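You operate a simulated robot arm through the tools that you are given. There is no shell and no other tool. Be economical: measure what you need, move in short steps, check, and stop when the job is done.

You run a simulated robot arm. Do the job below in one go: nothing can be reset, and whatever is moved stays where it is left.

Task
Take the wiper block on the near table top and put it away on the front bench top. Stack the black pin tin from the near table top on top of the blue pin tin. Take the guard panel marked "N25" from the front bench top and put it on the parts stand top. Take the riser block marked "N22" from the front bench top and leave it on top of the brown shelf carton. Put the 40 mm spacer puck from the front bench top on the near table top and the 20 mm spacer puck on the front bench shelf. Put two of the small cartons from the front bench top on the side bench top. Put the white film pad from the pad rest top on the front bench shelf. Take the shallow dish and leave it on the parts stand top. Put the belt carton labelled "L46" from the front bench top on the side bench top and the belt carton labelled "L31" on the near table top. Pull the upper black drawer open. Any order will do. Set down upright: wiper block, belt carton.

Only the result counts: the job must be done as asked and must still hold three seconds after the hand-in. Knocking over, shifting, dropping, spilling or breaking anything else fails it.

Robot
A 7-joint arm with a vacuum gripper on a trunk, on a base that drives. Base frame: it is fixed to the floor where the robot stands at the start and does not move with it; the origin is under the middle of the robot, x ahead of it, y to its left, z up; the surface under the hand at the start is at about z = 95. Readings come in cm, degrees, newtons and seconds.
With the tool pointing down near the work surface it reaches from about 10 to 64 cm from the robot's upright axis, wherever it stands. Its first joint turns from -115.0 to 115.0 degrees. Places, roughly: belt carton [-175, 150, 100]; film pad [-150, 75, 100]; front bench shelf [-140, 110, 30]; front bench top [-140, 110, 90]; guard panel [-125, 75, 100]; near table top [110, 40, 100]; parts stand top [110, 430, 90]; pin tin [75, 25, 100]; riser block [-150, 50, 100]; shallow dish (15x11x4 cm) [-150, 120, 90]; shelf carton [75, -275, 100]; side bench top [-20, -270, 90]; small carton [-175, 75, 100]; spacer puck [-150, 25, 100]; upper black drawer [1290, -100, 60]; wiper block (10x6x6 cm) [50, 0, 100]. Payload 2.55 kg.
Tool frame: the origin (TCP) lies in the middle of the cups' lips, and z points out of the cups. The gripper has 1 cup of 4.4 cm across, covering 4.4 by 4.4 cm (tool x, y); the bellows give 2 cm. With the vacuum on, a cup seals on a smooth face that it is pressed against (1 to 4 N); it does not hold porous or soft things. The pull reaches 55 N.
Orientation is that of the tool frame in the base frame, as a unit quaternion [x, y, z, w]. With the cups facing straight down, the tool's x points along the base's -x, its y along +y and its z along -z.

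Tools
- The arm moves only by the tool arm_command. Its argument "commands" is one flat list of numbers, 7 for each row, row after row: the vacuum: 1 switches it on, 0 off, then the shift along the tool's x, y, z in cm, then the turn, a rotation vector about the tool's x, y, z in degrees. In form: [vac, x, y, z, ax, ay, az, vac, x, y, z, ax, ay, az, ...]. A call has 1 to 20 rows; each row shifts and turns the commanded pose from where the row before left it, along the tool's axes as they then stand. Each row takes 0.2 s and may step no farther than 5 cm and 8.6 degrees from the row before; otherwise, or with a gripper value out of range, the whole call is refused. Where a pose cannot be reached the arm comes as near as it can. A force on the tool above 40 N (or 10 N above the force at the start of the call, whichever is more), or a blocked arm, ends the call early, and 0.2 s more pass. The pull builds up within a second once a cup has sealed. Time passes only in rows, and 0.2 s behind the last, so rows that do not move give it time. It gives the time, the measured TCP pose, the force on the tool (base axes) and the pull of the vacuum at its end, in the units of the frame above (readings bear some noise), with the torque about the TCP (base axes, N m) and any sound that the robot's microphone picked up.
- Cameras (640 x 400 px; columns grow to the right, rows downward): "scene" is now at [0.78, 19.77, 184.76]; the picture's right is [0.10, -0.99, 0.00], its down [-0.79, -0.08, -0.61] and it looks along [0.60, 0.06, -0.80] (base axes); focal length 266 px, centre (320, 200). "wrist" rides on the gripper at [8.1, 0.6, -17.2] in the tool frame; the picture's right is [-0.08, 1.00, 0.00], its down [-0.89, -0.07, -0.45] and it looks along [-0.44, -0.04, 0.90] (tool axes); focal length 256 px, centre (320, 200). There is no depth. A picture from a camera that has moved, and an enlarged one, comes with that camera's place and axes in the base frame and with its lens. The place of the scene camera against the robot may be out by one fixed shift of up to 2.5 cm in any direction.
- grab_frame(camera): a new picture of that camera. It takes no simulated time.
- slide_trunk(by): slides the trunk up (or, below 0, down) by that many cm; the arm and the scene camera ride with it, the base frame stays. It gives what a move gives, with no picture.
- roll_base(legs): drives the robot by 1 to 6 legs, each [ahead, left, turn to the left] in cm, cm and degrees, along the robot's own axes; the way and the turn of a leg run together, so that a leg with both is an arc; at most 150 cm and 180 degrees a leg. The arm and the cameras ride along, it lands a little off, and it stops where it bumps. It gives what a move gives.
- aim_head(pan, tilt): turns the head with the scene camera to pan (to the left, within 155 degrees either way) and tilt (down, from -29 to 69), counted from straight ahead of the robot. It gives what a move gives.
- zoom(camera, box): a new picture of the part [left, top, right, bottom] of that camera's present view, enlarged. It takes no simulated time.
- sign_off(): hands the job in; it is judged then, once.

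Go step by step. Nothing tells you exact positions but the pictures and the camera data: compare them with the known pose of the tool, close in by small moves and look again before you grip or let go. The budget is 577 turns and 360 pictures, counting those below and the enlarged ones. Unless the task says otherwise, let go and move clear before handing in, and close with one line.

The tools are called after ">>>" as name(argument=value, ...) on one line, values as JSON. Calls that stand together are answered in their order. arm_command: Moves the arm, as the interface text tells. Its arguments: {"type":"object","properties":{"commands":{"type":"array","items":{"type":"number"}}},"required":["commands"]} The other tools are called the same way: slide_trunk (by) slides the trunk up or down; roll_base (legs) drives the base; aim_head (pan, tilt) turns the head that bears the scene camera; grab_frame (camera) takes a picture; zoom (camera, box) takes an enlarged picture of a part of a camera's view; sign_off () hands the job in.

At the start:

```text
clock: 0.0
eef_pos: [38.82, 2.13, 127.08]
ee_rot: [0.0, 1.0, -0.001, 0.0]
ft_force: [-0.2, 0.4, 0.4]
wrist_torque: [-0.02, 0.01, 0.02]
pull: 0.2
trunk travel left (down, up): [-93.8, 5.2]
robot x, y, heading: [-0.21, 0.15, 0.0]
head pan, tilt: [6.0, 52.7]
```

scene: 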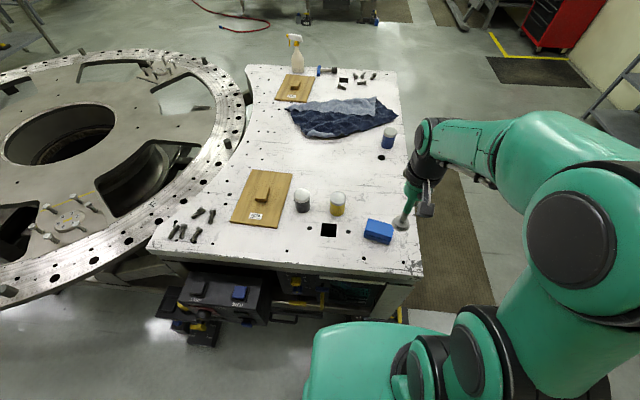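
wrist: 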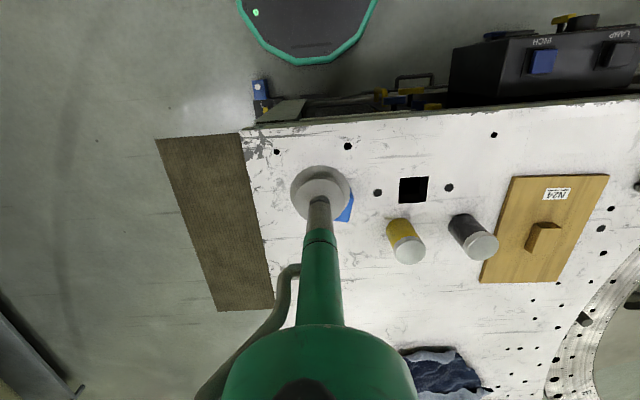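

I see the near table ahead with a blue wiper block, three tins and guard panels. I'll look around with the head before moving.

>>> zoom(camera="scene", box=[220, 60, 440, 280])

>>> aim_head(pan=140, tilt=30)

>>> grab_frame(camera="scene")

>>> aim_head(pan=-100, tilt=25)

>>> grab_frame(camera="scene")

>>> aim_head(pan=70, tilt=20)

>>> grab_frame(camera="scene")

```text
1.82 times, centred on (330, 170) of scene
camera zoom: at [0.78, 19.77, 184.76], right [0.1, -0.99, 0.0], down [-0.79, -0.08, -0.61], along [0.6, 0.06, -0.8], focal length 484 px, centre (302, 254)
```

zoom: 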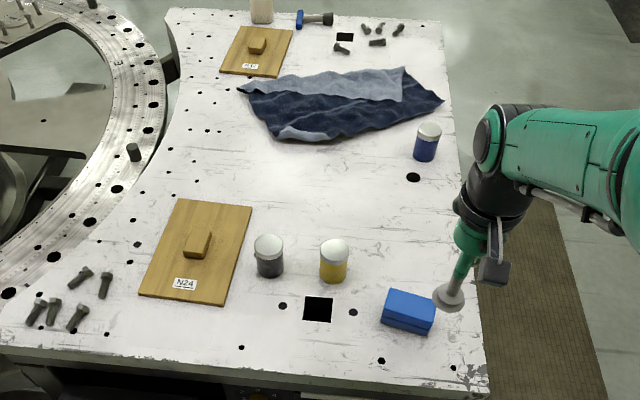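

```text
clock: 2.2
eef_pos: [38.82, 2.02, 126.98]
ee_rot: [0.0, 1.0, 0.0, 0.001]
ft_force: [-0.4, -0.6, 0.2]
wrist_torque: [-0.02, -0.04, 0.03]
pull: 0.1
trunk travel left (down, up): [-93.8, 5.2]
robot x, y, heading: [-0.3, 0.12, 0.3]
head pan, tilt: [140.0, 30.0]
```

```text
356 pictures are left
camera scene: at [-13.54, 24.8, 188.07], right [0.64, 0.77, 0.0], down [0.38, -0.32, -0.87], along [-0.66, 0.56, -0.5], focal length 266 px, centre (320, 200)
```

scene: 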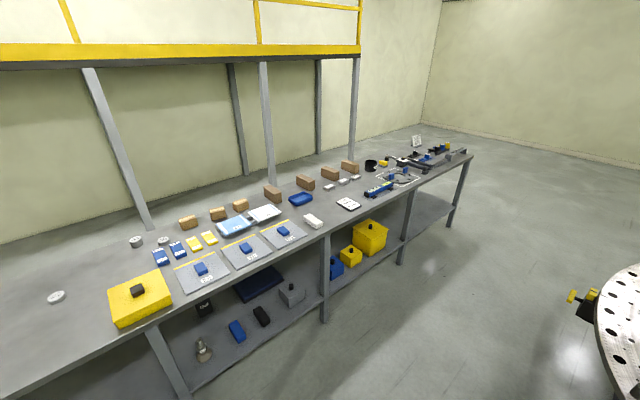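

```text
clock: 5.5
eef_pos: [38.82, 2.19, 127.06]
ee_rot: [0.0, 1.0, 0.0, 0.0]
ft_force: [0.1, -0.6, -0.2]
wrist_torque: [-0.01, 0.0, 0.0]
pull: 0.0
trunk travel left (down, up): [-93.8, 5.2]
robot x, y, heading: [0.03, 0.3, 0.2]
head pan, tilt: [-100.0, 25.0]
```

```text
355 pictures are left
camera scene: at [-8.21, 9.91, 188.87], right [-0.98, 0.17, 0.0], down [0.07, 0.42, -0.91], along [-0.16, -0.89, -0.42], focal length 266 px, centre (320, 200)
```

scene: 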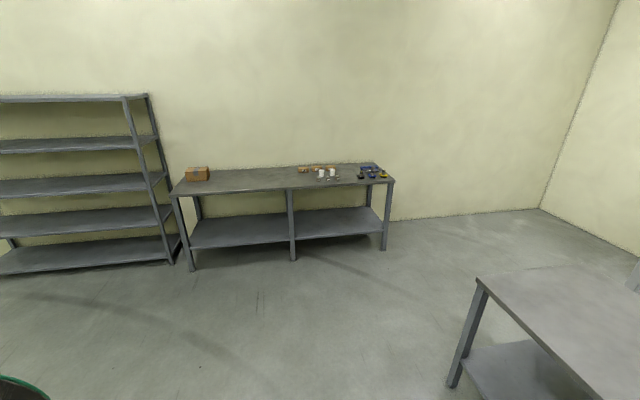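

```text
clock: 8.1
eef_pos: [38.9, 2.04, 126.98]
ee_rot: [0.001, 1.0, 0.0, 0.0]
ft_force: [0.9, 0.6, -0.8]
wrist_torque: [0.02, 0.0, 0.03]
pull: 0.1
trunk travel left (down, up): [-93.8, 5.2]
robot x, y, heading: [-0.18, -0.03, 0.2]
head pan, tilt: [70.0, 20.0]
```

```text
354 pictures are left
camera scene: at [-3.43, 27.74, 189.67], right [0.94, -0.34, 0.0], down [-0.12, -0.32, -0.94], along [0.32, 0.88, -0.34], focal length 266 px, centre (320, 200)
```

scene: 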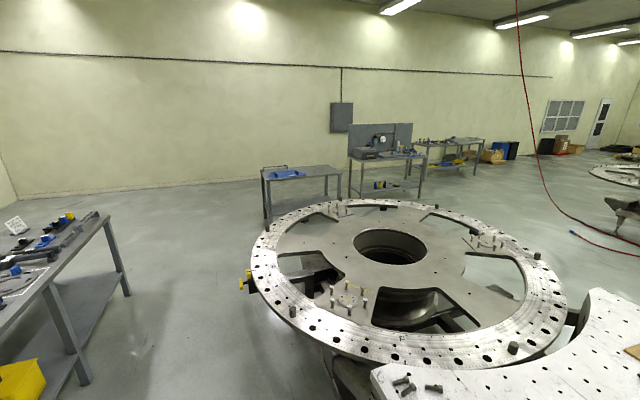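

The front bench is behind me to the left, the side bench to the right, and the parts stand beyond the turntable. I'll zoom in on the front bench.

>>> aim_head(pan=140, tilt=30)

>>> zoom(camera="scene", box=[100, 190, 340, 340])

>>> zoom(camera="scene", box=[250, 120, 490, 270])

>>> aim_head(pan=-100, tilt=25)

>>> zoom(camera="scene", box=[160, 140, 400, 290])

>>> aim_head(pan=70, tilt=20)

>>> zoom(camera="scene", box=[240, 110, 400, 210])

>>> aim_head(pan=0, tilt=10)

>>> grab_frame(camera="scene")

```text
clock: 9.5
eef_pos: [38.85, 2.24, 127.12]
ee_rot: [0.0, 1.0, 0.0, 0.0]
ft_force: [-0.7, 0.3, 0.4]
wrist_torque: [-0.02, 0.01, -0.03]
pull: 0.0
trunk travel left (down, up): [-93.8, 5.2]
robot x, y, heading: [0.27, 0.37, -0.4]
head pan, tilt: [140.0, 30.0]
```

```text
2.67 times, centred on (220, 265) of scene
camera zoom: at [-13.54, 24.81, 188.07], right [0.64, 0.77, 0.0], down [0.38, -0.32, -0.87], along [-0.66, 0.56, -0.5], focal length 710 px, centre (587, 27)
```

zoom: 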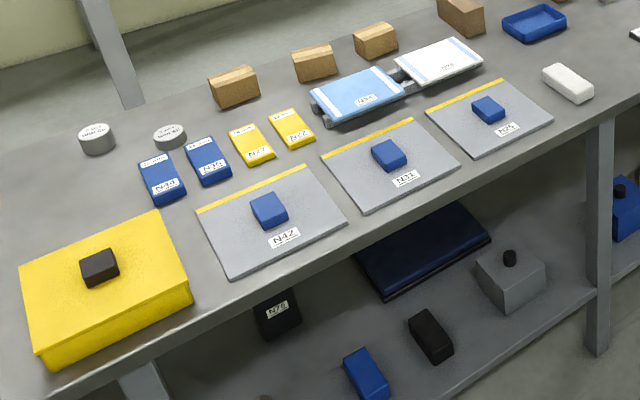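

```text
2.67 times, centred on (370, 195) of scene
camera zoom: at [-13.54, 24.81, 188.07], right [0.64, 0.77, 0.0], down [0.38, -0.32, -0.87], along [-0.66, 0.56, -0.5], focal length 710 px, centre (187, 213)
```

zoom: 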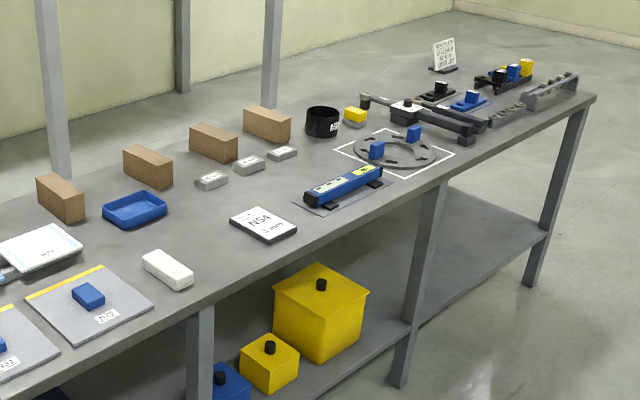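

```text
clock: 12.9
eef_pos: [38.87, 2.1, 127.18]
ee_rot: [0.0, 1.0, -0.001, 0.0]
ft_force: [0.1, -0.9, -0.1]
wrist_torque: [0.01, -0.03, -0.01]
pull: 0.0
trunk travel left (down, up): [-93.8, 5.2]
robot x, y, heading: [0.17, -0.21, 0.1]
head pan, tilt: [-100.0, 25.0]
```

```text
2.67 times, centred on (280, 215) of scene
camera zoom: at [-8.21, 9.91, 188.87], right [-0.98, 0.17, 0.0], down [0.07, 0.42, -0.91], along [-0.16, -0.89, -0.42], focal length 710 px, centre (427, 160)
```

zoom: 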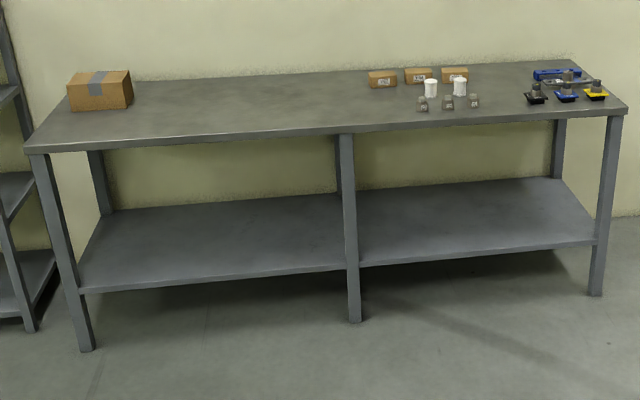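

```text
clock: 15.5
eef_pos: [38.79, 2.19, 127.07]
ee_rot: [-0.001, 1.0, 0.0, 0.0]
ft_force: [-0.2, 0.0, 0.0]
wrist_torque: [-0.01, 0.04, -0.01]
pull: 0.1
trunk travel left (down, up): [-93.8, 5.2]
robot x, y, heading: [-0.24, 0.18, 0.3]
head pan, tilt: [70.0, 20.0]
```

```text
4.00 times, centred on (320, 160) of scene
camera zoom: at [-3.43, 27.74, 189.67], right [0.94, -0.34, 0.0], down [-0.12, -0.32, -0.94], along [0.32, 0.88, -0.34], focal length 1065 px, centre (320, 360)
```

zoom: 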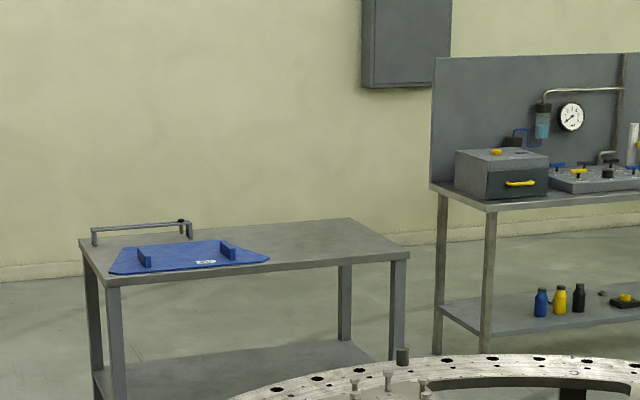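

```text
clock: 16.9
eef_pos: [38.74, 2.2, 127.06]
ee_rot: [0.001, 1.0, -0.001, 0.0]
ft_force: [0.0, -0.2, 0.3]
wrist_torque: [-0.01, -0.01, -0.01]
pull: 0.1
trunk travel left (down, up): [-93.8, 5.2]
robot x, y, heading: [-0.07, -0.34, 0.2]
head pan, tilt: [0.0, 10.0]
```

```text
349 pictures are left
camera scene: at [2.68, 19.0, 191.3], right [0.0, -1.0, 0.0], down [-0.17, 0.0, -0.98], along [0.98, 0.0, -0.17], focal length 266 px, centre (320, 200)
```

scene: 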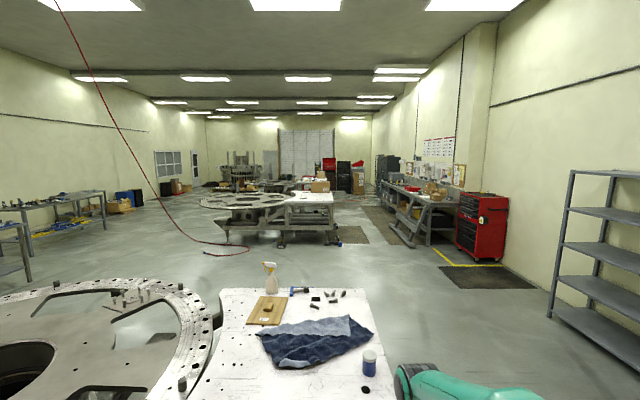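

The layout is clear. I'll check the clearance below the near table before driving closer to the black tin.

>>> aim_head(pan=35, tilt=69)

>>> grab_frame(camera="scene")

```text
clock: 18.2
eef_pos: [38.76, 2.02, 127.11]
ee_rot: [0.001, 1.0, 0.0, 0.0]
ft_force: [0.7, 0.1, 0.1]
wrist_torque: [-0.02, 0.01, 0.01]
pull: 0.1
trunk travel left (down, up): [-93.8, 5.2]
robot x, y, heading: [0.03, -0.33, -0.0]
head pan, tilt: [35.0, 68.8]
```

```text
348 pictures are left
camera scene: at [-2.03, 22.19, 182.93], right [0.57, -0.82, 0.0], down [-0.76, -0.53, -0.36], along [0.3, 0.21, -0.93], focal length 266 px, centre (320, 200)
```

scene: 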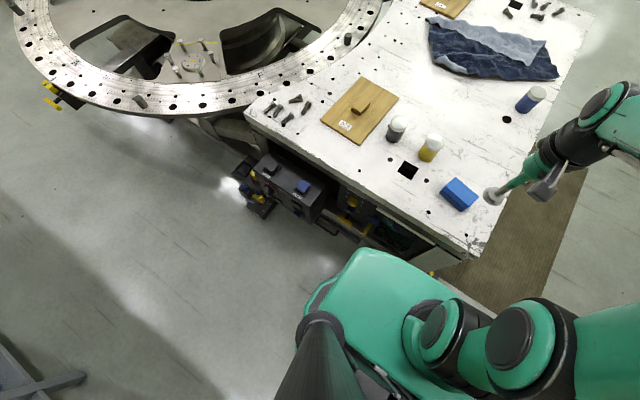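

The black box under the table sticks out to about x=20 for y>42, so I'll shift only slightly forward and left, then look with the wrist camera.

>>> roll_base(legs=[[8, 11, 0]])

>>> arm_command(commands=[0, -4, 3, 0, 0, 0, 0, 0, -4, 3, 0, 0, 0, 0, 0, -2, 3, 0, 0, 0, 0, 0, 0, 3, 0, 0, 0, 0])

>>> grab_frame(camera="wrist")

```text
clock: 19.5
eef_pos: [46.5, 12.98, 127.03]
ee_rot: [0.0, 1.0, 0.0, 0.0]
ft_force: [-0.1, -1.4, 0.6]
wrist_torque: [0.03, 0.03, 0.01]
pull: 0.0
trunk travel left (down, up): [-93.8, 5.2]
robot x, y, heading: [7.66, 11.24, -0.2]
head pan, tilt: [35.0, 68.8]
```

```text
clock: 20.5
eef_pos: [55.11, 24.71, 123.77]
ee_rot: [0.0, 1.0, 0.0, 0.0]
ft_force: [-0.8, 0.1, -0.2]
wrist_torque: [-0.03, -0.04, 0.01]
pull: 0.1
out of reach, approached as far as the arm can: row 1, 2, 3, 4
trunk travel left (down, up): [-93.8, 5.2]
robot x, y, heading: [7.94, 10.59, -0.2]
head pan, tilt: [35.0, 68.8]
```

```text
347 pictures are left
camera wrist: at [46.94, 25.48, 140.94], right [0.08, 1.0, 0.0], down [0.89, -0.07, 0.45], along [0.44, -0.04, -0.9], focal length 256 px, centre (320, 200)
```

wrist: 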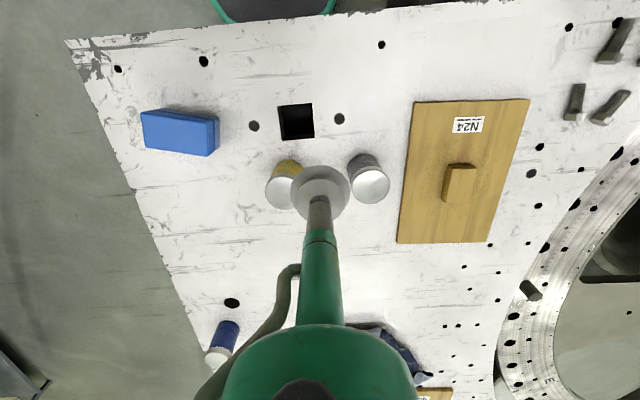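

The black tin looks to be at about (64, 32). I'll move over it at a lower height and look again.

>>> arm_command(commands=[0, 0, 1.5, 3, 0, 0, 0, 0, -3, 2, 4, 0, 0, 0, 0, -3, 2, 4, 0, 0, 0, 0, -2.8, 2, 2, 0, 0, 0, 0, 0, 0, 0, 0, 0, 0])

>>> grab_frame(camera="wrist")

```text
refused: row 2 steps farther than a row can; nothing moved
```

```text
346 pictures are left
camera wrist: at [46.94, 25.48, 140.94], right [0.08, 1.0, 0.0], down [0.89, -0.07, 0.45], along [0.44, -0.04, -0.9], focal length 256 px, centre (320, 200)
```

wrist: 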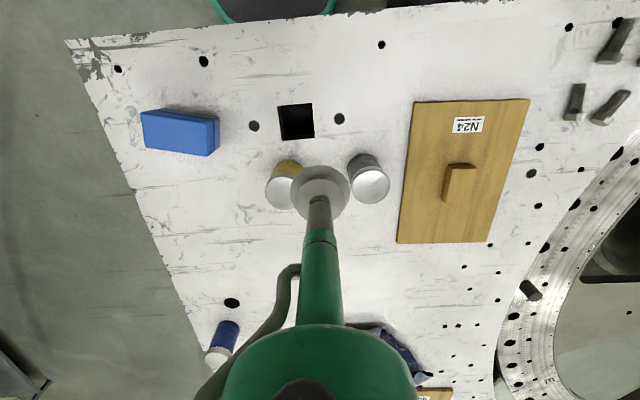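

>>> arm_command(commands=[0, 0, 1.5, 3, 0, 0, 0, 0, -2, 1.5, 3.5, 0, 0, 0, 0, -2, 1.5, 3.5, 0, 0, 0, 0, -2, 1.5, 3, 0, 0, 0, 0, -2, 1.5, 0, 0, 0, 0])

>>> grab_frame(camera="wrist")

```text
clock: 21.7
eef_pos: [63.21, 32.26, 110.53]
ee_rot: [0.001, 1.0, -0.001, 0.0]
ft_force: [0.0, -0.3, 0.0]
wrist_torque: [0.0, 0.01, 0.01]
pull: 0.0
trunk travel left (down, up): [-93.8, 5.2]
robot x, y, heading: [7.74, 10.99, -0.1]
head pan, tilt: [35.0, 68.8]
```

```text
345 pictures are left
camera wrist: at [55.04, 33.0, 127.76], right [0.08, 1.0, 0.0], down [0.89, -0.07, 0.44], along [0.44, -0.04, -0.9], focal length 256 px, centre (320, 200)
```

wrist: 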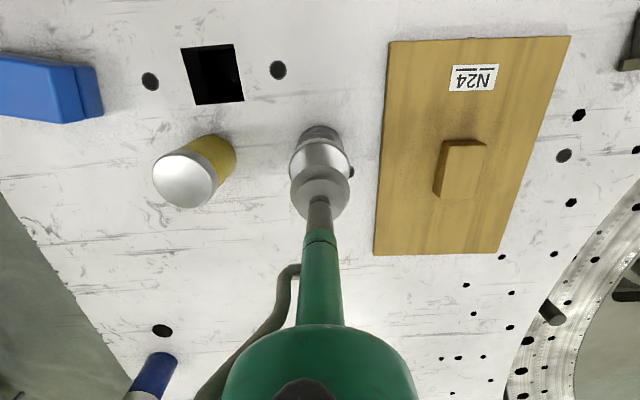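

The tin's centre is about (64.1, 32.3) with its top near z=103. I'll move over and descend with the vacuum on.

>>> arm_command(commands=[1, -0.9, 0.1, 3, 0, 0, 0, 1, 0, 0, 3, 0, 0, 0, 1, 0, 0, 1, 0, 0, 0, 1, 0, 0, 0, 0, 0, 0])

```text
clock: 22.7
eef_pos: [64.14, 32.14, 103.91]
ee_rot: [0.001, 1.0, 0.0, 0.002]
ft_force: [-0.4, -1.1, 8.3]
wrist_torque: [-0.13, 0.35, 0.04]
pull: 54.9
trunk travel left (down, up): [-93.8, 5.2]
robot x, y, heading: [8.09, 10.94, -0.1]
head pan, tilt: [35.0, 68.8]
```

Sealed. I'll lift and retract toward the robot.

>>> arm_command(commands=[1, 0, 0, -1, 0, 0, 0, 1, 0, 0, -4, 0, 0, 0, 1, 0, 0, -5, 0, 0, 0, 1, 3, -2, -3, 0, 0, 0, 1, 4, -3, 0, 0, 0, 0, 1, 4, -3, 0, 0, 0, 0, 1, 4, -3, 0, 0, 0, 0, 1, 4, -3, 0, 0, 0, 0])

>>> grab_frame(camera="wrist")

```text
clock: 24.5
eef_pos: [45.16, 18.07, 116.76]
ee_rot: [0.002, 1.0, 0.0, 0.001]
ft_force: [0.4, 0.0, -3.6]
wrist_torque: [0.01, -0.04, -0.01]
pull: 54.4
trunk travel left (down, up): [-93.8, 5.2]
robot x, y, heading: [7.75, 10.76, -0.1]
head pan, tilt: [35.0, 68.8]
```

```text
344 pictures are left
camera wrist: at [36.89, 18.79, 133.98], right [0.08, 1.0, 0.0], down [0.89, -0.07, 0.45], along [0.45, -0.04, -0.89], focal length 256 px, centre (320, 200)
```

wrist: 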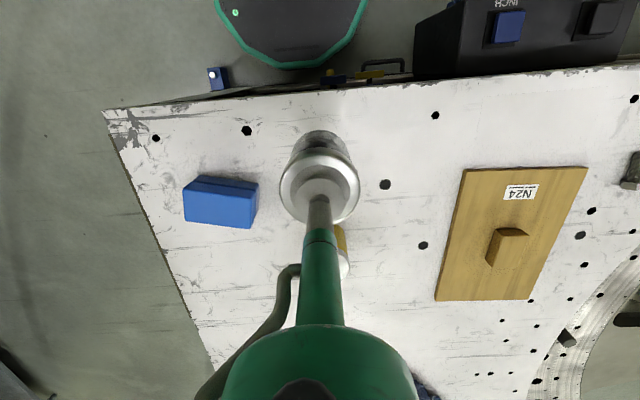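

The tin is held (3.6 N). I'll back off and drive around to the right side of the table, facing it near the blue tin.

>>> roll_base(legs=[[-20, 0, 0], [0, -75, 0], [119, 0, 0], [0, 0, 90], [12, 0, 0]])

>>> grab_frame(camera="wrist")

>>> aim_head(pan=0, tilt=50)

>>> grab_frame(camera="scene")

```text
clock: 39.9
eef_pos: [101.93, -15.5, 116.89]
ee_rot: [-0.687, 0.726, 0.0, 0.0]
ft_force: [0.3, 0.6, -4.4]
wrist_torque: [0.01, 0.01, -0.02]
pull: 54.6
trunk travel left (down, up): [-93.8, 5.2]
robot x, y, heading: [107.37, -53.06, 86.8]
head pan, tilt: [35.0, 68.8]
```

```text
343 pictures are left
camera wrist: at [100.69, -23.36, 134.07], right [-0.99, 0.13, 0.0], down [0.12, 0.89, 0.45], along [0.06, 0.44, -0.9], focal length 256 px, centre (320, 200)
```

wrist: 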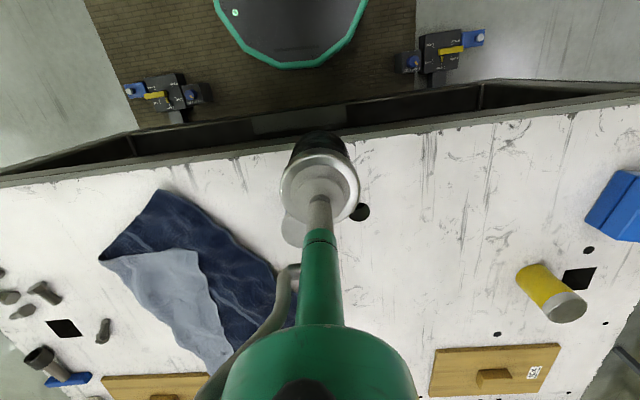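

```text
clock: 41.0
eef_pos: [101.96, -15.45, 116.76]
ee_rot: [-0.687, 0.726, -0.001, 0.0]
ft_force: [0.1, -0.1, -3.1]
wrist_torque: [0.0, -0.04, 0.01]
pull: 55.2
trunk travel left (down, up): [-93.8, 5.2]
robot x, y, heading: [107.12, -53.04, 86.8]
head pan, tilt: [0.0, 50.0]
```

```text
342 pictures are left
camera scene: at [89.0, -49.23, 185.41], right [1.0, -0.05, 0.0], down [-0.04, -0.77, -0.64], along [0.04, 0.64, -0.77], focal length 266 px, centre (320, 200)
```

scene: 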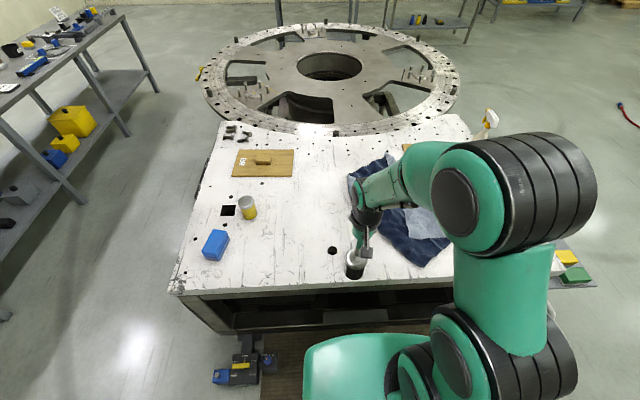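

The blue tin is hidden behind the held tin. I'll sidestep and lift so I can see it.

>>> arm_command(commands=[1, 0, 4, -2, 0, 0, 0, 1, 0, 4, -2, 0, 0, 0, 1, 0, 3, 0, 0, 0, 0])

>>> grab_frame(camera="wrist")

>>> zoom(camera="scene", box=[260, 160, 460, 290])

```text
clock: 41.8
eef_pos: [90.92, -14.9, 120.67]
ee_rot: [-0.687, 0.726, -0.001, 0.0]
ft_force: [-0.6, 0.3, -3.5]
wrist_torque: [-0.03, 0.0, -0.02]
pull: 54.6
trunk travel left (down, up): [-93.8, 5.2]
robot x, y, heading: [106.98, -53.5, 86.8]
head pan, tilt: [0.0, 50.0]
```

```text
341 pictures are left
camera wrist: at [89.67, -22.75, 137.86], right [-0.99, 0.13, 0.0], down [0.12, 0.89, 0.44], along [0.06, 0.44, -0.9], focal length 256 px, centre (320, 200)
```

wrist: 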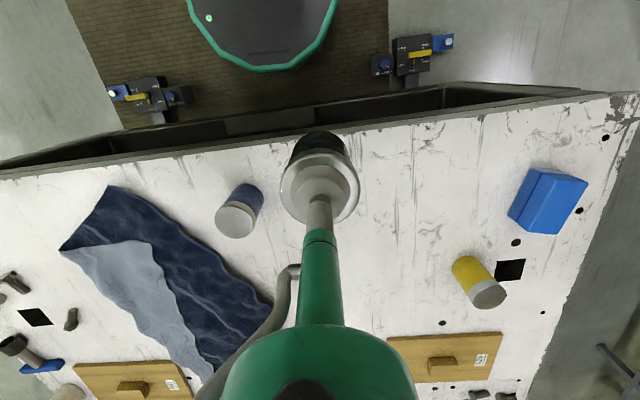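

```text
3.08 times, centred on (360, 225) of scene
camera zoom: at [88.89, -49.13, 185.4], right [1.0, -0.06, 0.0], down [-0.04, -0.77, -0.64], along [0.04, 0.64, -0.77], focal length 819 px, centre (197, 123)
```

zoom: 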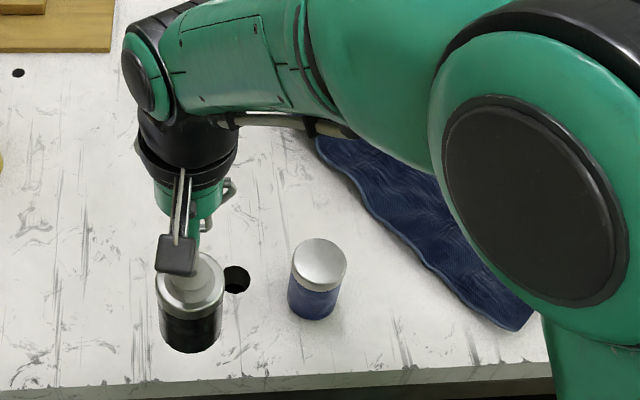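

The blue tin is at about (105.7, -4.1). I'll move above it at the current height and compare the edges.

>>> arm_command(commands=[1, -2.9, -3.54, 0, 0, 0, 0, 1, -2.9, -3.54, 0, 0, 0, 0, 1, -2.9, -3.54, 0, 0, 0, 0, 1, -2.9, -3.54, 0, 0, 0, 0, 1, 0, 0, 4, 0, 0, 0])

>>> zoom(camera="scene", box=[300, 140, 420, 260])

>>> zoom(camera="wrist", box=[240, 100, 400, 260])

```text
clock: 43.0
eef_pos: [105.73, -3.71, 116.43]
ee_rot: [-0.687, 0.726, -0.001, 0.001]
ft_force: [-0.8, -0.2, -1.8]
wrist_torque: [0.0, -0.01, -0.01]
pull: 55.2
trunk travel left (down, up): [-93.8, 5.2]
robot x, y, heading: [106.72, -53.3, 86.9]
head pan, tilt: [0.0, 50.0]
```

```text
3.33 times, centred on (360, 200) of scene
camera zoom: at [88.87, -49.09, 185.4], right [1.0, -0.06, 0.0], down [-0.04, -0.77, -0.64], along [0.04, 0.64, -0.77], focal length 887 px, centre (187, 200)
```

zoom: 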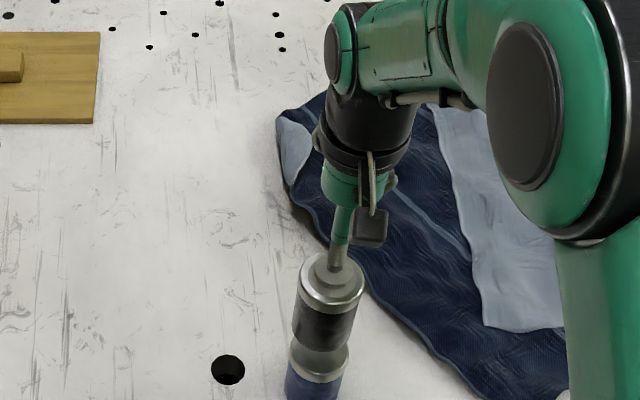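

```text
2.50 times, centred on (320, 180) of wrist
camera zoom: at [104.5, -11.54, 133.68], right [-0.99, 0.13, 0.0], down [0.12, 0.89, 0.45], along [0.06, 0.44, -0.9], focal length 640 px, centre (320, 250)
```

zoom: 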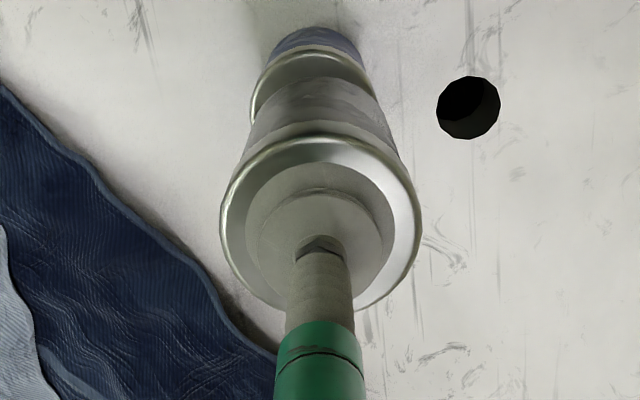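

The blue tin is about 0.4 cm further +x. I'll correct that and descend slowly until contact.

>>> arm_command(commands=[1, 0.23, -0.39, 1, 0, 0, 0, 1, 0, 0, 1, 0, 0, 0, 1, 0, 0, 0.5, 0, 0, 0, 1, 0, 0, 0, 0, 0, 0])

>>> zoom(camera="wrist", box=[240, 100, 400, 260])

>>> zoom(camera="scene", box=[320, 190, 400, 270])

```text
clock: 44.0
eef_pos: [106.06, -4.2, 114.08]
ee_rot: [-0.687, 0.726, 0.0, 0.0]
ft_force: [-0.7, 0.0, -3.0]
wrist_torque: [0.01, 0.0, -0.03]
pull: 54.7
trunk travel left (down, up): [-93.8, 5.2]
robot x, y, heading: [107.47, -53.47, 86.8]
head pan, tilt: [0.0, 50.0]
```

```text
2.50 times, centred on (320, 180) of wrist
camera zoom: at [104.78, -12.07, 131.3], right [-0.99, 0.13, 0.0], down [0.12, 0.89, 0.45], along [0.06, 0.44, -0.9], focal length 640 px, centre (320, 250)
```

zoom: 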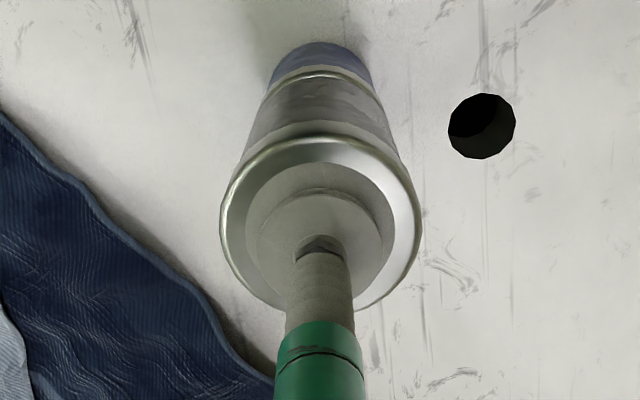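

```text
5.00 times, centred on (360, 230) of scene
camera zoom: at [89.0, -49.18, 185.41], right [1.0, -0.06, 0.0], down [-0.04, -0.77, -0.64], along [0.04, 0.64, -0.77], focal length 1331 px, centre (120, 50)
```

zoom: 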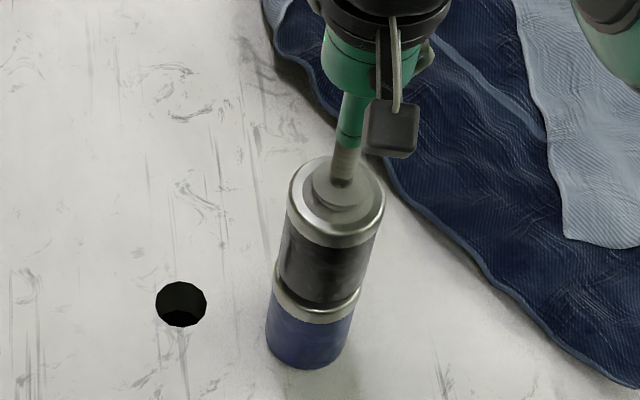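

The stack is well aligned. I'll continue down in small steps.

>>> arm_command(commands=[1, 0, 0, 0.5, 0, 0, 0, 1, 0, 0, 0.5, 0, 0, 0, 1, 0, 0, 0, 0, 0, 0])

```text
clock: 44.8
eef_pos: [105.98, -4.27, 113.19]
ee_rot: [-0.687, 0.727, 0.0, 0.0]
ft_force: [0.1, 1.1, -3.4]
wrist_torque: [0.02, -0.02, 0.0]
pull: 54.5
trunk travel left (down, up): [-93.8, 5.2]
robot x, y, heading: [107.35, -53.35, 86.9]
head pan, tilt: [0.0, 50.0]
```

>>> arm_command(commands=[1, 0, 0, 0.4, 0, 0, 0, 1, 0, 0, 0.4, 0, 0, 0, 1, 0, 0, 0, 0, 0, 0])

```text
clock: 45.5
eef_pos: [106.03, -4.26, 112.64]
ee_rot: [-0.687, 0.726, 0.002, 0.002]
ft_force: [-0.5, 0.0, 11.5]
wrist_torque: [-0.28, 0.0, 0.01]
pull: 55.3
trunk travel left (down, up): [-93.8, 5.2]
robot x, y, heading: [107.35, -53.11, 86.9]
head pan, tilt: [0.0, 50.0]
```

Contact made. I'll release and rise.

>>> arm_command(commands=[1, 0, 0, -0.3, 0, 0, 0, 0, 0, 0, 0, 0, 0, 0, 0, 0, 0, 0, 0, 0, 0, 0, 0, 0, 0, 0, 0, 0, 0, 0, 0, -2, 0, 0, 0, 0, 0, 0, -4, 0, 0, 0, 0, 2, 0, -4, 0, 0, 0, 0, 4, 0, -2, 0, 0, 0, 0, 4, 0, 0, 0, 0, 0, 0, 4, 0, 0, 0, 0, 0])

>>> grab_frame(camera="scene")

>>> zoom(camera="scene", box=[310, 180, 410, 280])

```text
clock: 47.8
eef_pos: [105.13, -18.35, 124.8]
ee_rot: [-0.687, 0.727, 0.0, 0.0]
ft_force: [1.0, -0.6, 0.1]
wrist_torque: [0.01, -0.01, 0.03]
pull: 0.0
trunk travel left (down, up): [-93.8, 5.2]
robot x, y, heading: [107.22, -53.1, 86.8]
head pan, tilt: [0.0, 50.0]
```

```text
335 pictures are left
camera scene: at [89.02, -49.51, 185.42], right [1.0, -0.06, 0.0], down [-0.04, -0.76, -0.64], along [0.04, 0.64, -0.77], focal length 266 px, centre (320, 200)
```

scene: 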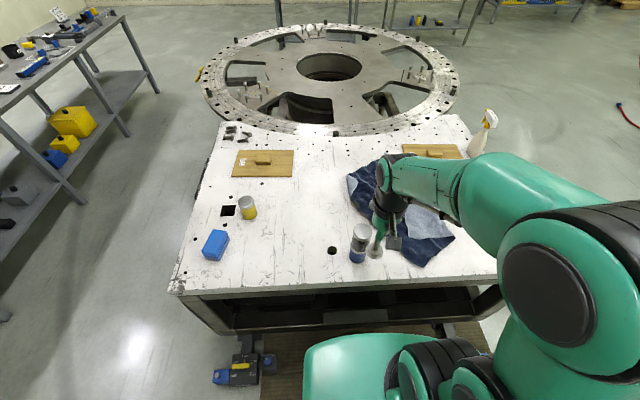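

```text
4.00 times, centred on (360, 230) of scene
camera zoom: at [89.02, -49.51, 185.42], right [1.0, -0.06, 0.0], down [-0.04, -0.76, -0.64], along [0.04, 0.64, -0.77], focal length 1065 px, centre (160, 80)
```

zoom: 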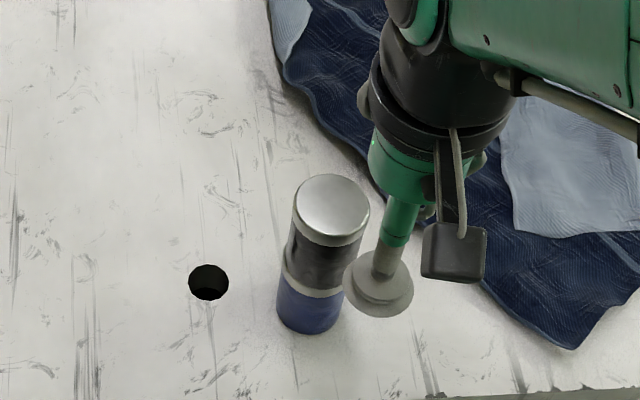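

The stack stands well. Next I'll drive back to the front of the table for the wiper block.

>>> roll_base(legs=[[-15, 0, 0], [0, 0, -86.8], [-108, 0, 0], [0, 70, 0]])

>>> grab_frame(camera="wrist")

```text
clock: 61.4
eef_pos: [31.19, 4.82, 124.61]
ee_rot: [-0.013, 1.0, -0.001, 0.0]
ft_force: [-0.1, 1.3, -0.1]
wrist_torque: [-0.02, 0.01, 0.0]
pull: 0.0
trunk travel left (down, up): [-93.8, 5.2]
robot x, y, heading: [-3.5, 0.01, 1.5]
head pan, tilt: [0.0, 50.0]
```

```text
333 pictures are left
camera wrist: at [23.03, 5.49, 141.84], right [0.05, 1.0, 0.0], down [0.89, -0.05, 0.45], along [0.44, -0.02, -0.9], focal length 256 px, centre (320, 200)
```

wrist: 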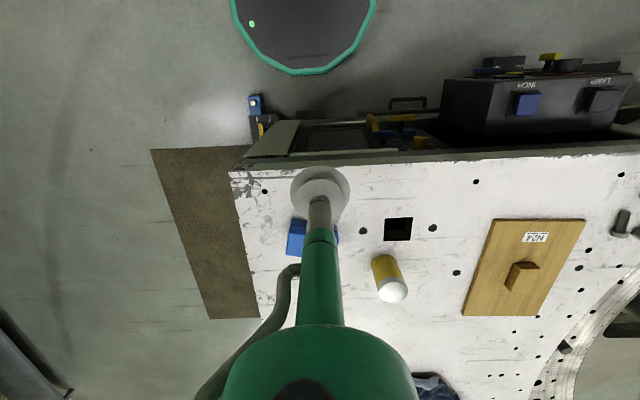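

The wiper block is at about (51.5, 3). I'll move to just above it and look again.

>>> arm_command(commands=[0, -4, -0.4, 2.5, 0, 0, 0, 0, -4, -0.4, 2.8, 0, 0, 0, 0, -4, -0.4, 2.8, 0, 0, 0, 0, -4, -0.4, 2.8, 0, 0, 0, 0, -4, -0.4, 2.8, 0, 0, 0])

>>> grab_frame(camera="wrist")

>>> zoom(camera="scene", box=[300, 150, 460, 310])

```text
clock: 62.6
eef_pos: [51.49, 3.55, 110.97]
ee_rot: [-0.013, 1.0, 0.0, -0.001]
ft_force: [0.0, -0.2, -0.8]
wrist_torque: [-0.05, 0.05, -0.01]
pull: 0.1
trunk travel left (down, up): [-93.8, 5.2]
robot x, y, heading: [-3.4, 0.17, 1.7]
head pan, tilt: [0.0, 50.0]
```

```text
332 pictures are left
camera wrist: at [43.31, 4.06, 128.17], right [0.05, 1.0, 0.0], down [0.89, -0.05, 0.44], along [0.44, -0.02, -0.9], focal length 256 px, centre (320, 200)
```

wrist: 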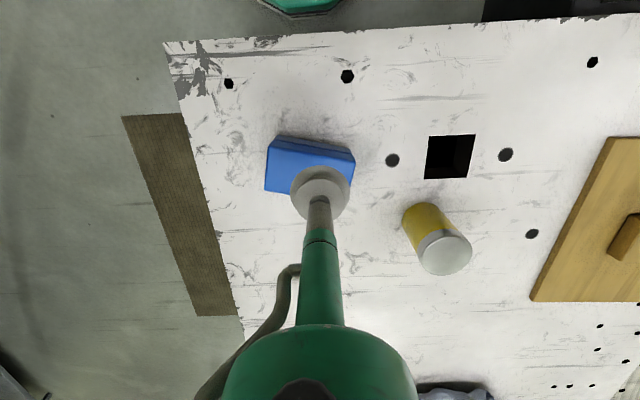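

```text
2.50 times, centred on (380, 230) of scene
camera zoom: at [-2.69, 19.1, 185.12], right [0.03, -1.0, 0.0], down [-0.77, -0.02, -0.64], along [0.64, 0.02, -0.77], focal length 666 px, centre (170, 125)
```

zoom: 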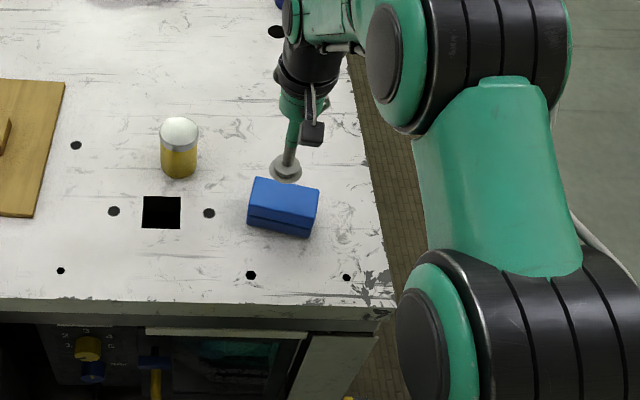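

The block's top centre is about (53.3, 2.5). I'll shift and press with the vacuum on.

>>> arm_command(commands=[1, -1.8, -1.1, 3, 0, 0, 0, 1, 0, 0, 4, 0, 0, 0, 1, 0, 0, 2, 0, 0, 0, 1, 0, 0, 0.6, 0, 0, 0, 1, 0, 0, 0, 0, 0, 0])

```text
clock: 63.8
eef_pos: [52.95, 2.46, 101.36]
ee_rot: [-0.013, 1.0, 0.0, 0.0]
ft_force: [0.6, -0.3, 0.3]
wrist_torque: [0.0, -0.05, -0.01]
pull: 55.2
trunk travel left (down, up): [-93.8, 5.2]
robot x, y, heading: [-3.57, -0.13, 1.7]
head pan, tilt: [0.0, 50.0]
```

The wiper block is sealed. I'll lift and retract it.

>>> arm_command(commands=[1, 0, 0, -1, 0, 0, 0, 1, 0, 0, -4, 0, 0, 0, 1, 0, 0, -5, 0, 0, 0, 1, 4, 0, -2, 0, 0, 0, 1, 5, 0, 0, 0, 0, 0, 1, 5, 0, 0, 0, 0, 0, 1, 4, 0, 0, 0, 0, 0])

>>> roll_base(legs=[[-25, 0, 0], [0, -25, 0], [0, 0, 178]])

>>> aim_head(pan=0, tilt=35)

>>> grab_frame(camera="scene")

>>> aim_head(pan=-40, tilt=35)

>>> grab_frame(camera="scene")

```text
clock: 65.4
eef_pos: [34.84, 1.89, 113.54]
ee_rot: [-0.013, 1.0, 0.0, 0.001]
ft_force: [-0.2, 0.1, -1.4]
wrist_torque: [0.01, -0.1, 0.0]
pull: 54.7
trunk travel left (down, up): [-93.8, 5.2]
robot x, y, heading: [-3.27, 0.26, 1.4]
head pan, tilt: [0.0, 50.0]
```

```text
clock: 75.8
eef_pos: [-66.33, -24.55, 113.46]
ee_rot: [1.0, -0.028, 0.0, 0.001]
ft_force: [-1.0, 0.6, -1.7]
wrist_torque: [0.04, 0.09, 0.03]
pull: 54.6
trunk travel left (down, up): [-93.8, 5.2]
robot x, y, heading: [-27.65, -26.14, 176.8]
head pan, tilt: [0.0, 50.0]
```

```text
clock: 76.6
eef_pos: [-66.38, -24.47, 113.47]
ee_rot: [1.0, -0.029, 0.0, 0.0]
ft_force: [-0.2, 0.0, -1.7]
wrist_torque: [0.02, 0.05, -0.01]
pull: 54.9
trunk travel left (down, up): [-93.8, 5.2]
robot x, y, heading: [-27.62, -25.93, 176.6]
head pan, tilt: [0.0, 35.0]
```

```text
330 pictures are left
camera scene: at [-32.18, -42.07, 187.28], right [0.06, 1.0, 0.0], down [0.57, -0.03, -0.82], along [-0.82, 0.05, -0.57], focal length 266 px, centre (320, 200)
```

scene: 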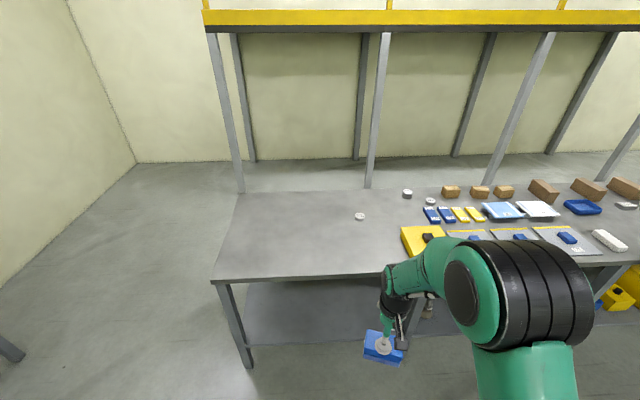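

```text
clock: 77.7
eef_pos: [-66.29, -24.55, 113.47]
ee_rot: [1.0, -0.029, 0.0, 0.0]
ft_force: [0.2, -0.1, -1.0]
wrist_torque: [0.0, 0.09, -0.03]
pull: 54.6
trunk travel left (down, up): [-93.8, 5.2]
robot x, y, heading: [-27.91, -25.59, 176.8]
head pan, tilt: [-40.0, 35.0]
```

```text
329 pictures are left
camera scene: at [-29.81, -36.54, 187.29], right [0.69, 0.73, 0.0], down [0.42, -0.39, -0.82], along [-0.6, 0.56, -0.57], focal length 266 px, centre (320, 200)
```

scene: 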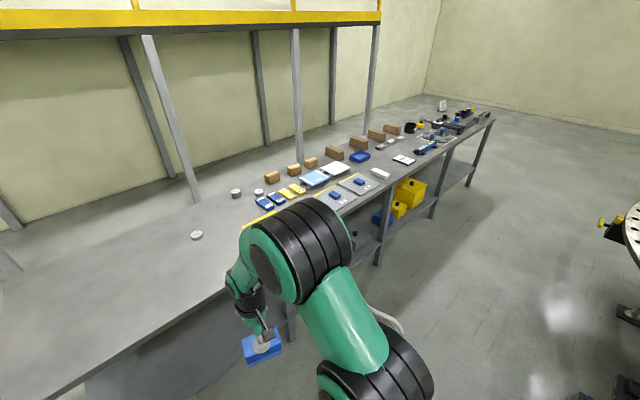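

The bench runs x −112…−185, y −87…300, with an aisle behind it. I'll drive up and set the wiper on the empty left area.

>>> roll_base(legs=[[48, 0, 3]])

>>> arm_command(commands=[1, -4, 0, 2, 0, 0, 0, 1, -4, 0, 2, 0, 0, 0, 1, -4, 0, 2, 0, 0, 0, 1, -1, 0, 4, 0, 0, 0])

>>> grab_frame(camera="wrist")

```text
clock: 80.5
eef_pos: [-114.18, -25.78, 113.59]
ee_rot: [1.0, 0.003, 0.001, 0.0]
ft_force: [0.0, 0.0, -0.6]
wrist_torque: [0.01, 0.08, 0.0]
pull: 55.5
trunk travel left (down, up): [-93.8, 5.2]
robot x, y, heading: [-75.5, -24.91, -179.6]
head pan, tilt: [-40.0, 35.0]
```

```text
clock: 81.5
eef_pos: [-127.16, -25.89, 103.23]
ee_rot: [1.0, 0.004, 0.0, 0.0]
ft_force: [-0.2, -0.8, -1.9]
wrist_torque: [0.01, 0.05, 0.0]
pull: 55.1
trunk travel left (down, up): [-93.8, 5.2]
robot x, y, heading: [-75.48, -24.41, -179.6]
head pan, tilt: [-40.0, 35.0]
```

```text
328 pictures are left
camera wrist: at [-119.25, -26.4, 120.42], right [-0.07, -1.0, 0.0], down [-0.89, 0.06, 0.44], along [-0.44, 0.03, -0.9], focal length 256 px, centre (320, 200)
```

wrist: 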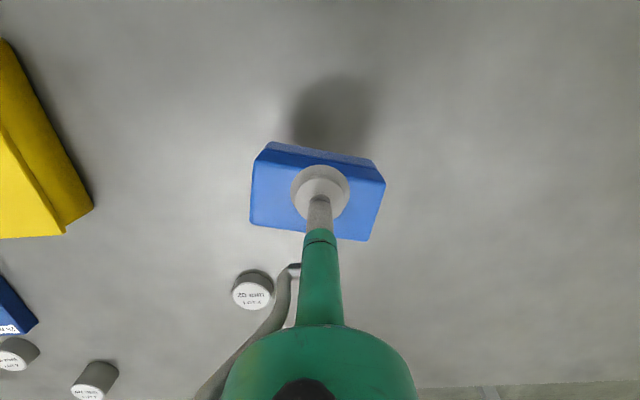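

The spot is clear, and a "20 mm" puck is in view. I'll descend slowly.

>>> arm_command(commands=[1, 0, 0, 3, 0, 0, 0, 1, 0, 0, 2, 0, 0, 0, 1, 0, 0, 0.5, 0, 0, 0, 1, 0, 0, 0.5, 0, 0, 0, 1, 0, 0, 0.5, 0, 0, 0])

>>> zoom(camera="wrist", box=[0, 200, 320, 400])

```text
clock: 82.7
eef_pos: [-126.97, -25.8, 96.85]
ee_rot: [1.0, 0.003, 0.0, 0.0]
ft_force: [0.4, 0.4, -0.8]
wrist_torque: [-0.01, 0.09, -0.04]
pull: 54.7
trunk travel left (down, up): [-93.8, 5.2]
robot x, y, heading: [-75.24, -24.52, -179.7]
head pan, tilt: [-40.0, 35.0]
```

```text
2.00 times, centred on (160, 300) of wrist
camera zoom: at [-119.06, -26.27, 114.11], right [-0.07, -1.0, 0.0], down [-0.89, 0.06, 0.45], along [-0.44, 0.03, -0.9], focal length 512 px, centre (640, 0)
```

zoom: 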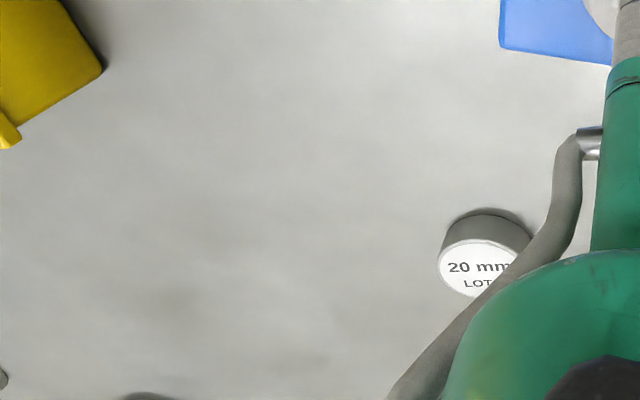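

>>> arm_command(commands=[1, 0, 0, 0.4, 0, 0, 0, 1, 0, 0, 0.4, 0, 0, 0, 1, 0, 0, 0, 0, 0, 0])

```text
clock: 83.5
eef_pos: [-126.98, -26.01, 96.06]
ee_rot: [1.0, 0.003, 0.0, 0.0]
ft_force: [-0.1, 0.4, -1.5]
wrist_torque: [-0.01, 0.08, 0.0]
pull: 55.3
trunk travel left (down, up): [-93.8, 5.2]
robot x, y, heading: [-76.05, -24.65, -179.4]
head pan, tilt: [-40.0, 35.0]
```

>>> arm_command(commands=[1, 0, 0, 0.4, 0, 0, 0, 1, 0, 0, 0.4, 0, 0, 0, 1, 0, 0, 0.3, 0, 0, 0, 1, 0, 0, 0, 0, 0, 0])

```text
clock: 84.4
eef_pos: [-127.48, -25.83, 95.56]
ee_rot: [1.0, 0.004, -0.005, 0.0]
ft_force: [5.6, -0.6, 20.0]
wrist_torque: [0.23, 0.05, -0.05]
pull: 55.3
trunk travel left (down, up): [-93.8, 5.2]
robot x, y, heading: [-75.13, -24.78, -179.6]
head pan, tilt: [-40.0, 35.0]
stopped in row 4: the force on the tool passed its limit at 40 N (the readings are from after the stop); the commanded pose is now the measured one
```

Contact. I'll release, rise, and look at the bench.

>>> arm_command(commands=[1, 0, 0, -0.3, 0, 0, 0, 0, 0, 0, 0, 0, 0, 0, 0, 0, 0, 0, 0, 0, 0, 0, 0, 0, 0, 0, 0, 0, 0, 0, 0, -2, 0, 0, 0, 0, 0, 0, -5, 0, 0, 0, 0, 4, 0, -3, 0, 0, 0, 0, 5, 0, 0, 0, 0, 0, 0, 5, 0, 0, 0, 0, 0])

>>> grab_frame(camera="wrist")

>>> aim_head(pan=-45, tilt=45)

>>> grab_frame(camera="scene")

```text
clock: 86.4
eef_pos: [-113.08, -25.79, 105.61]
ee_rot: [1.0, 0.003, -0.004, 0.001]
ft_force: [0.1, 0.6, -0.2]
wrist_torque: [0.0, 0.03, 0.03]
pull: 0.0
trunk travel left (down, up): [-93.8, 5.2]
robot x, y, heading: [-75.47, -24.63, -179.9]
head pan, tilt: [-40.0, 35.0]
```

```text
326 pictures are left
camera wrist: at [-105.0, -26.28, 122.64], right [-0.07, -1.0, 0.0], down [-0.89, 0.06, 0.45], along [-0.45, 0.03, -0.89], focal length 256 px, centre (320, 200)
```

wrist: 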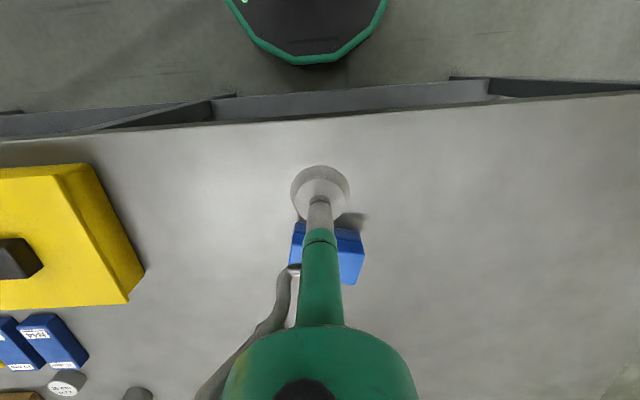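

```text
clock: 87.1
eef_pos: [-113.47, -25.76, 105.36]
ee_rot: [1.0, 0.003, -0.003, 0.0]
ft_force: [-0.1, 0.1, 0.3]
wrist_torque: [-0.01, 0.01, -0.02]
pull: 0.0
trunk travel left (down, up): [-93.8, 5.2]
robot x, y, heading: [-75.69, -24.56, -179.7]
head pan, tilt: [-45.0, 45.0]
```

```text
325 pictures are left
camera scene: at [-75.81, -35.29, 185.81], right [0.7, 0.71, 0.0], down [0.5, -0.5, -0.71], along [-0.5, 0.5, -0.71], focal length 266 px, centre (320, 200)
```

scene: 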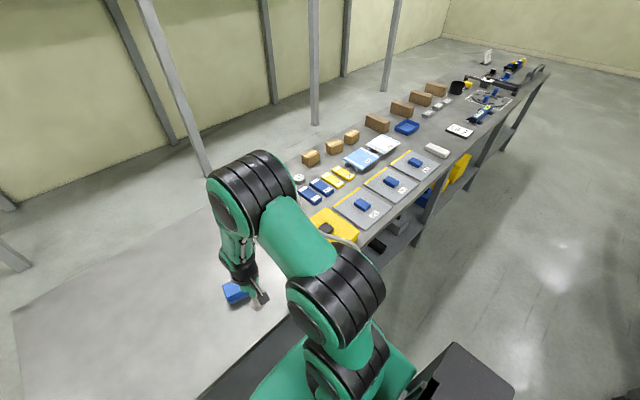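

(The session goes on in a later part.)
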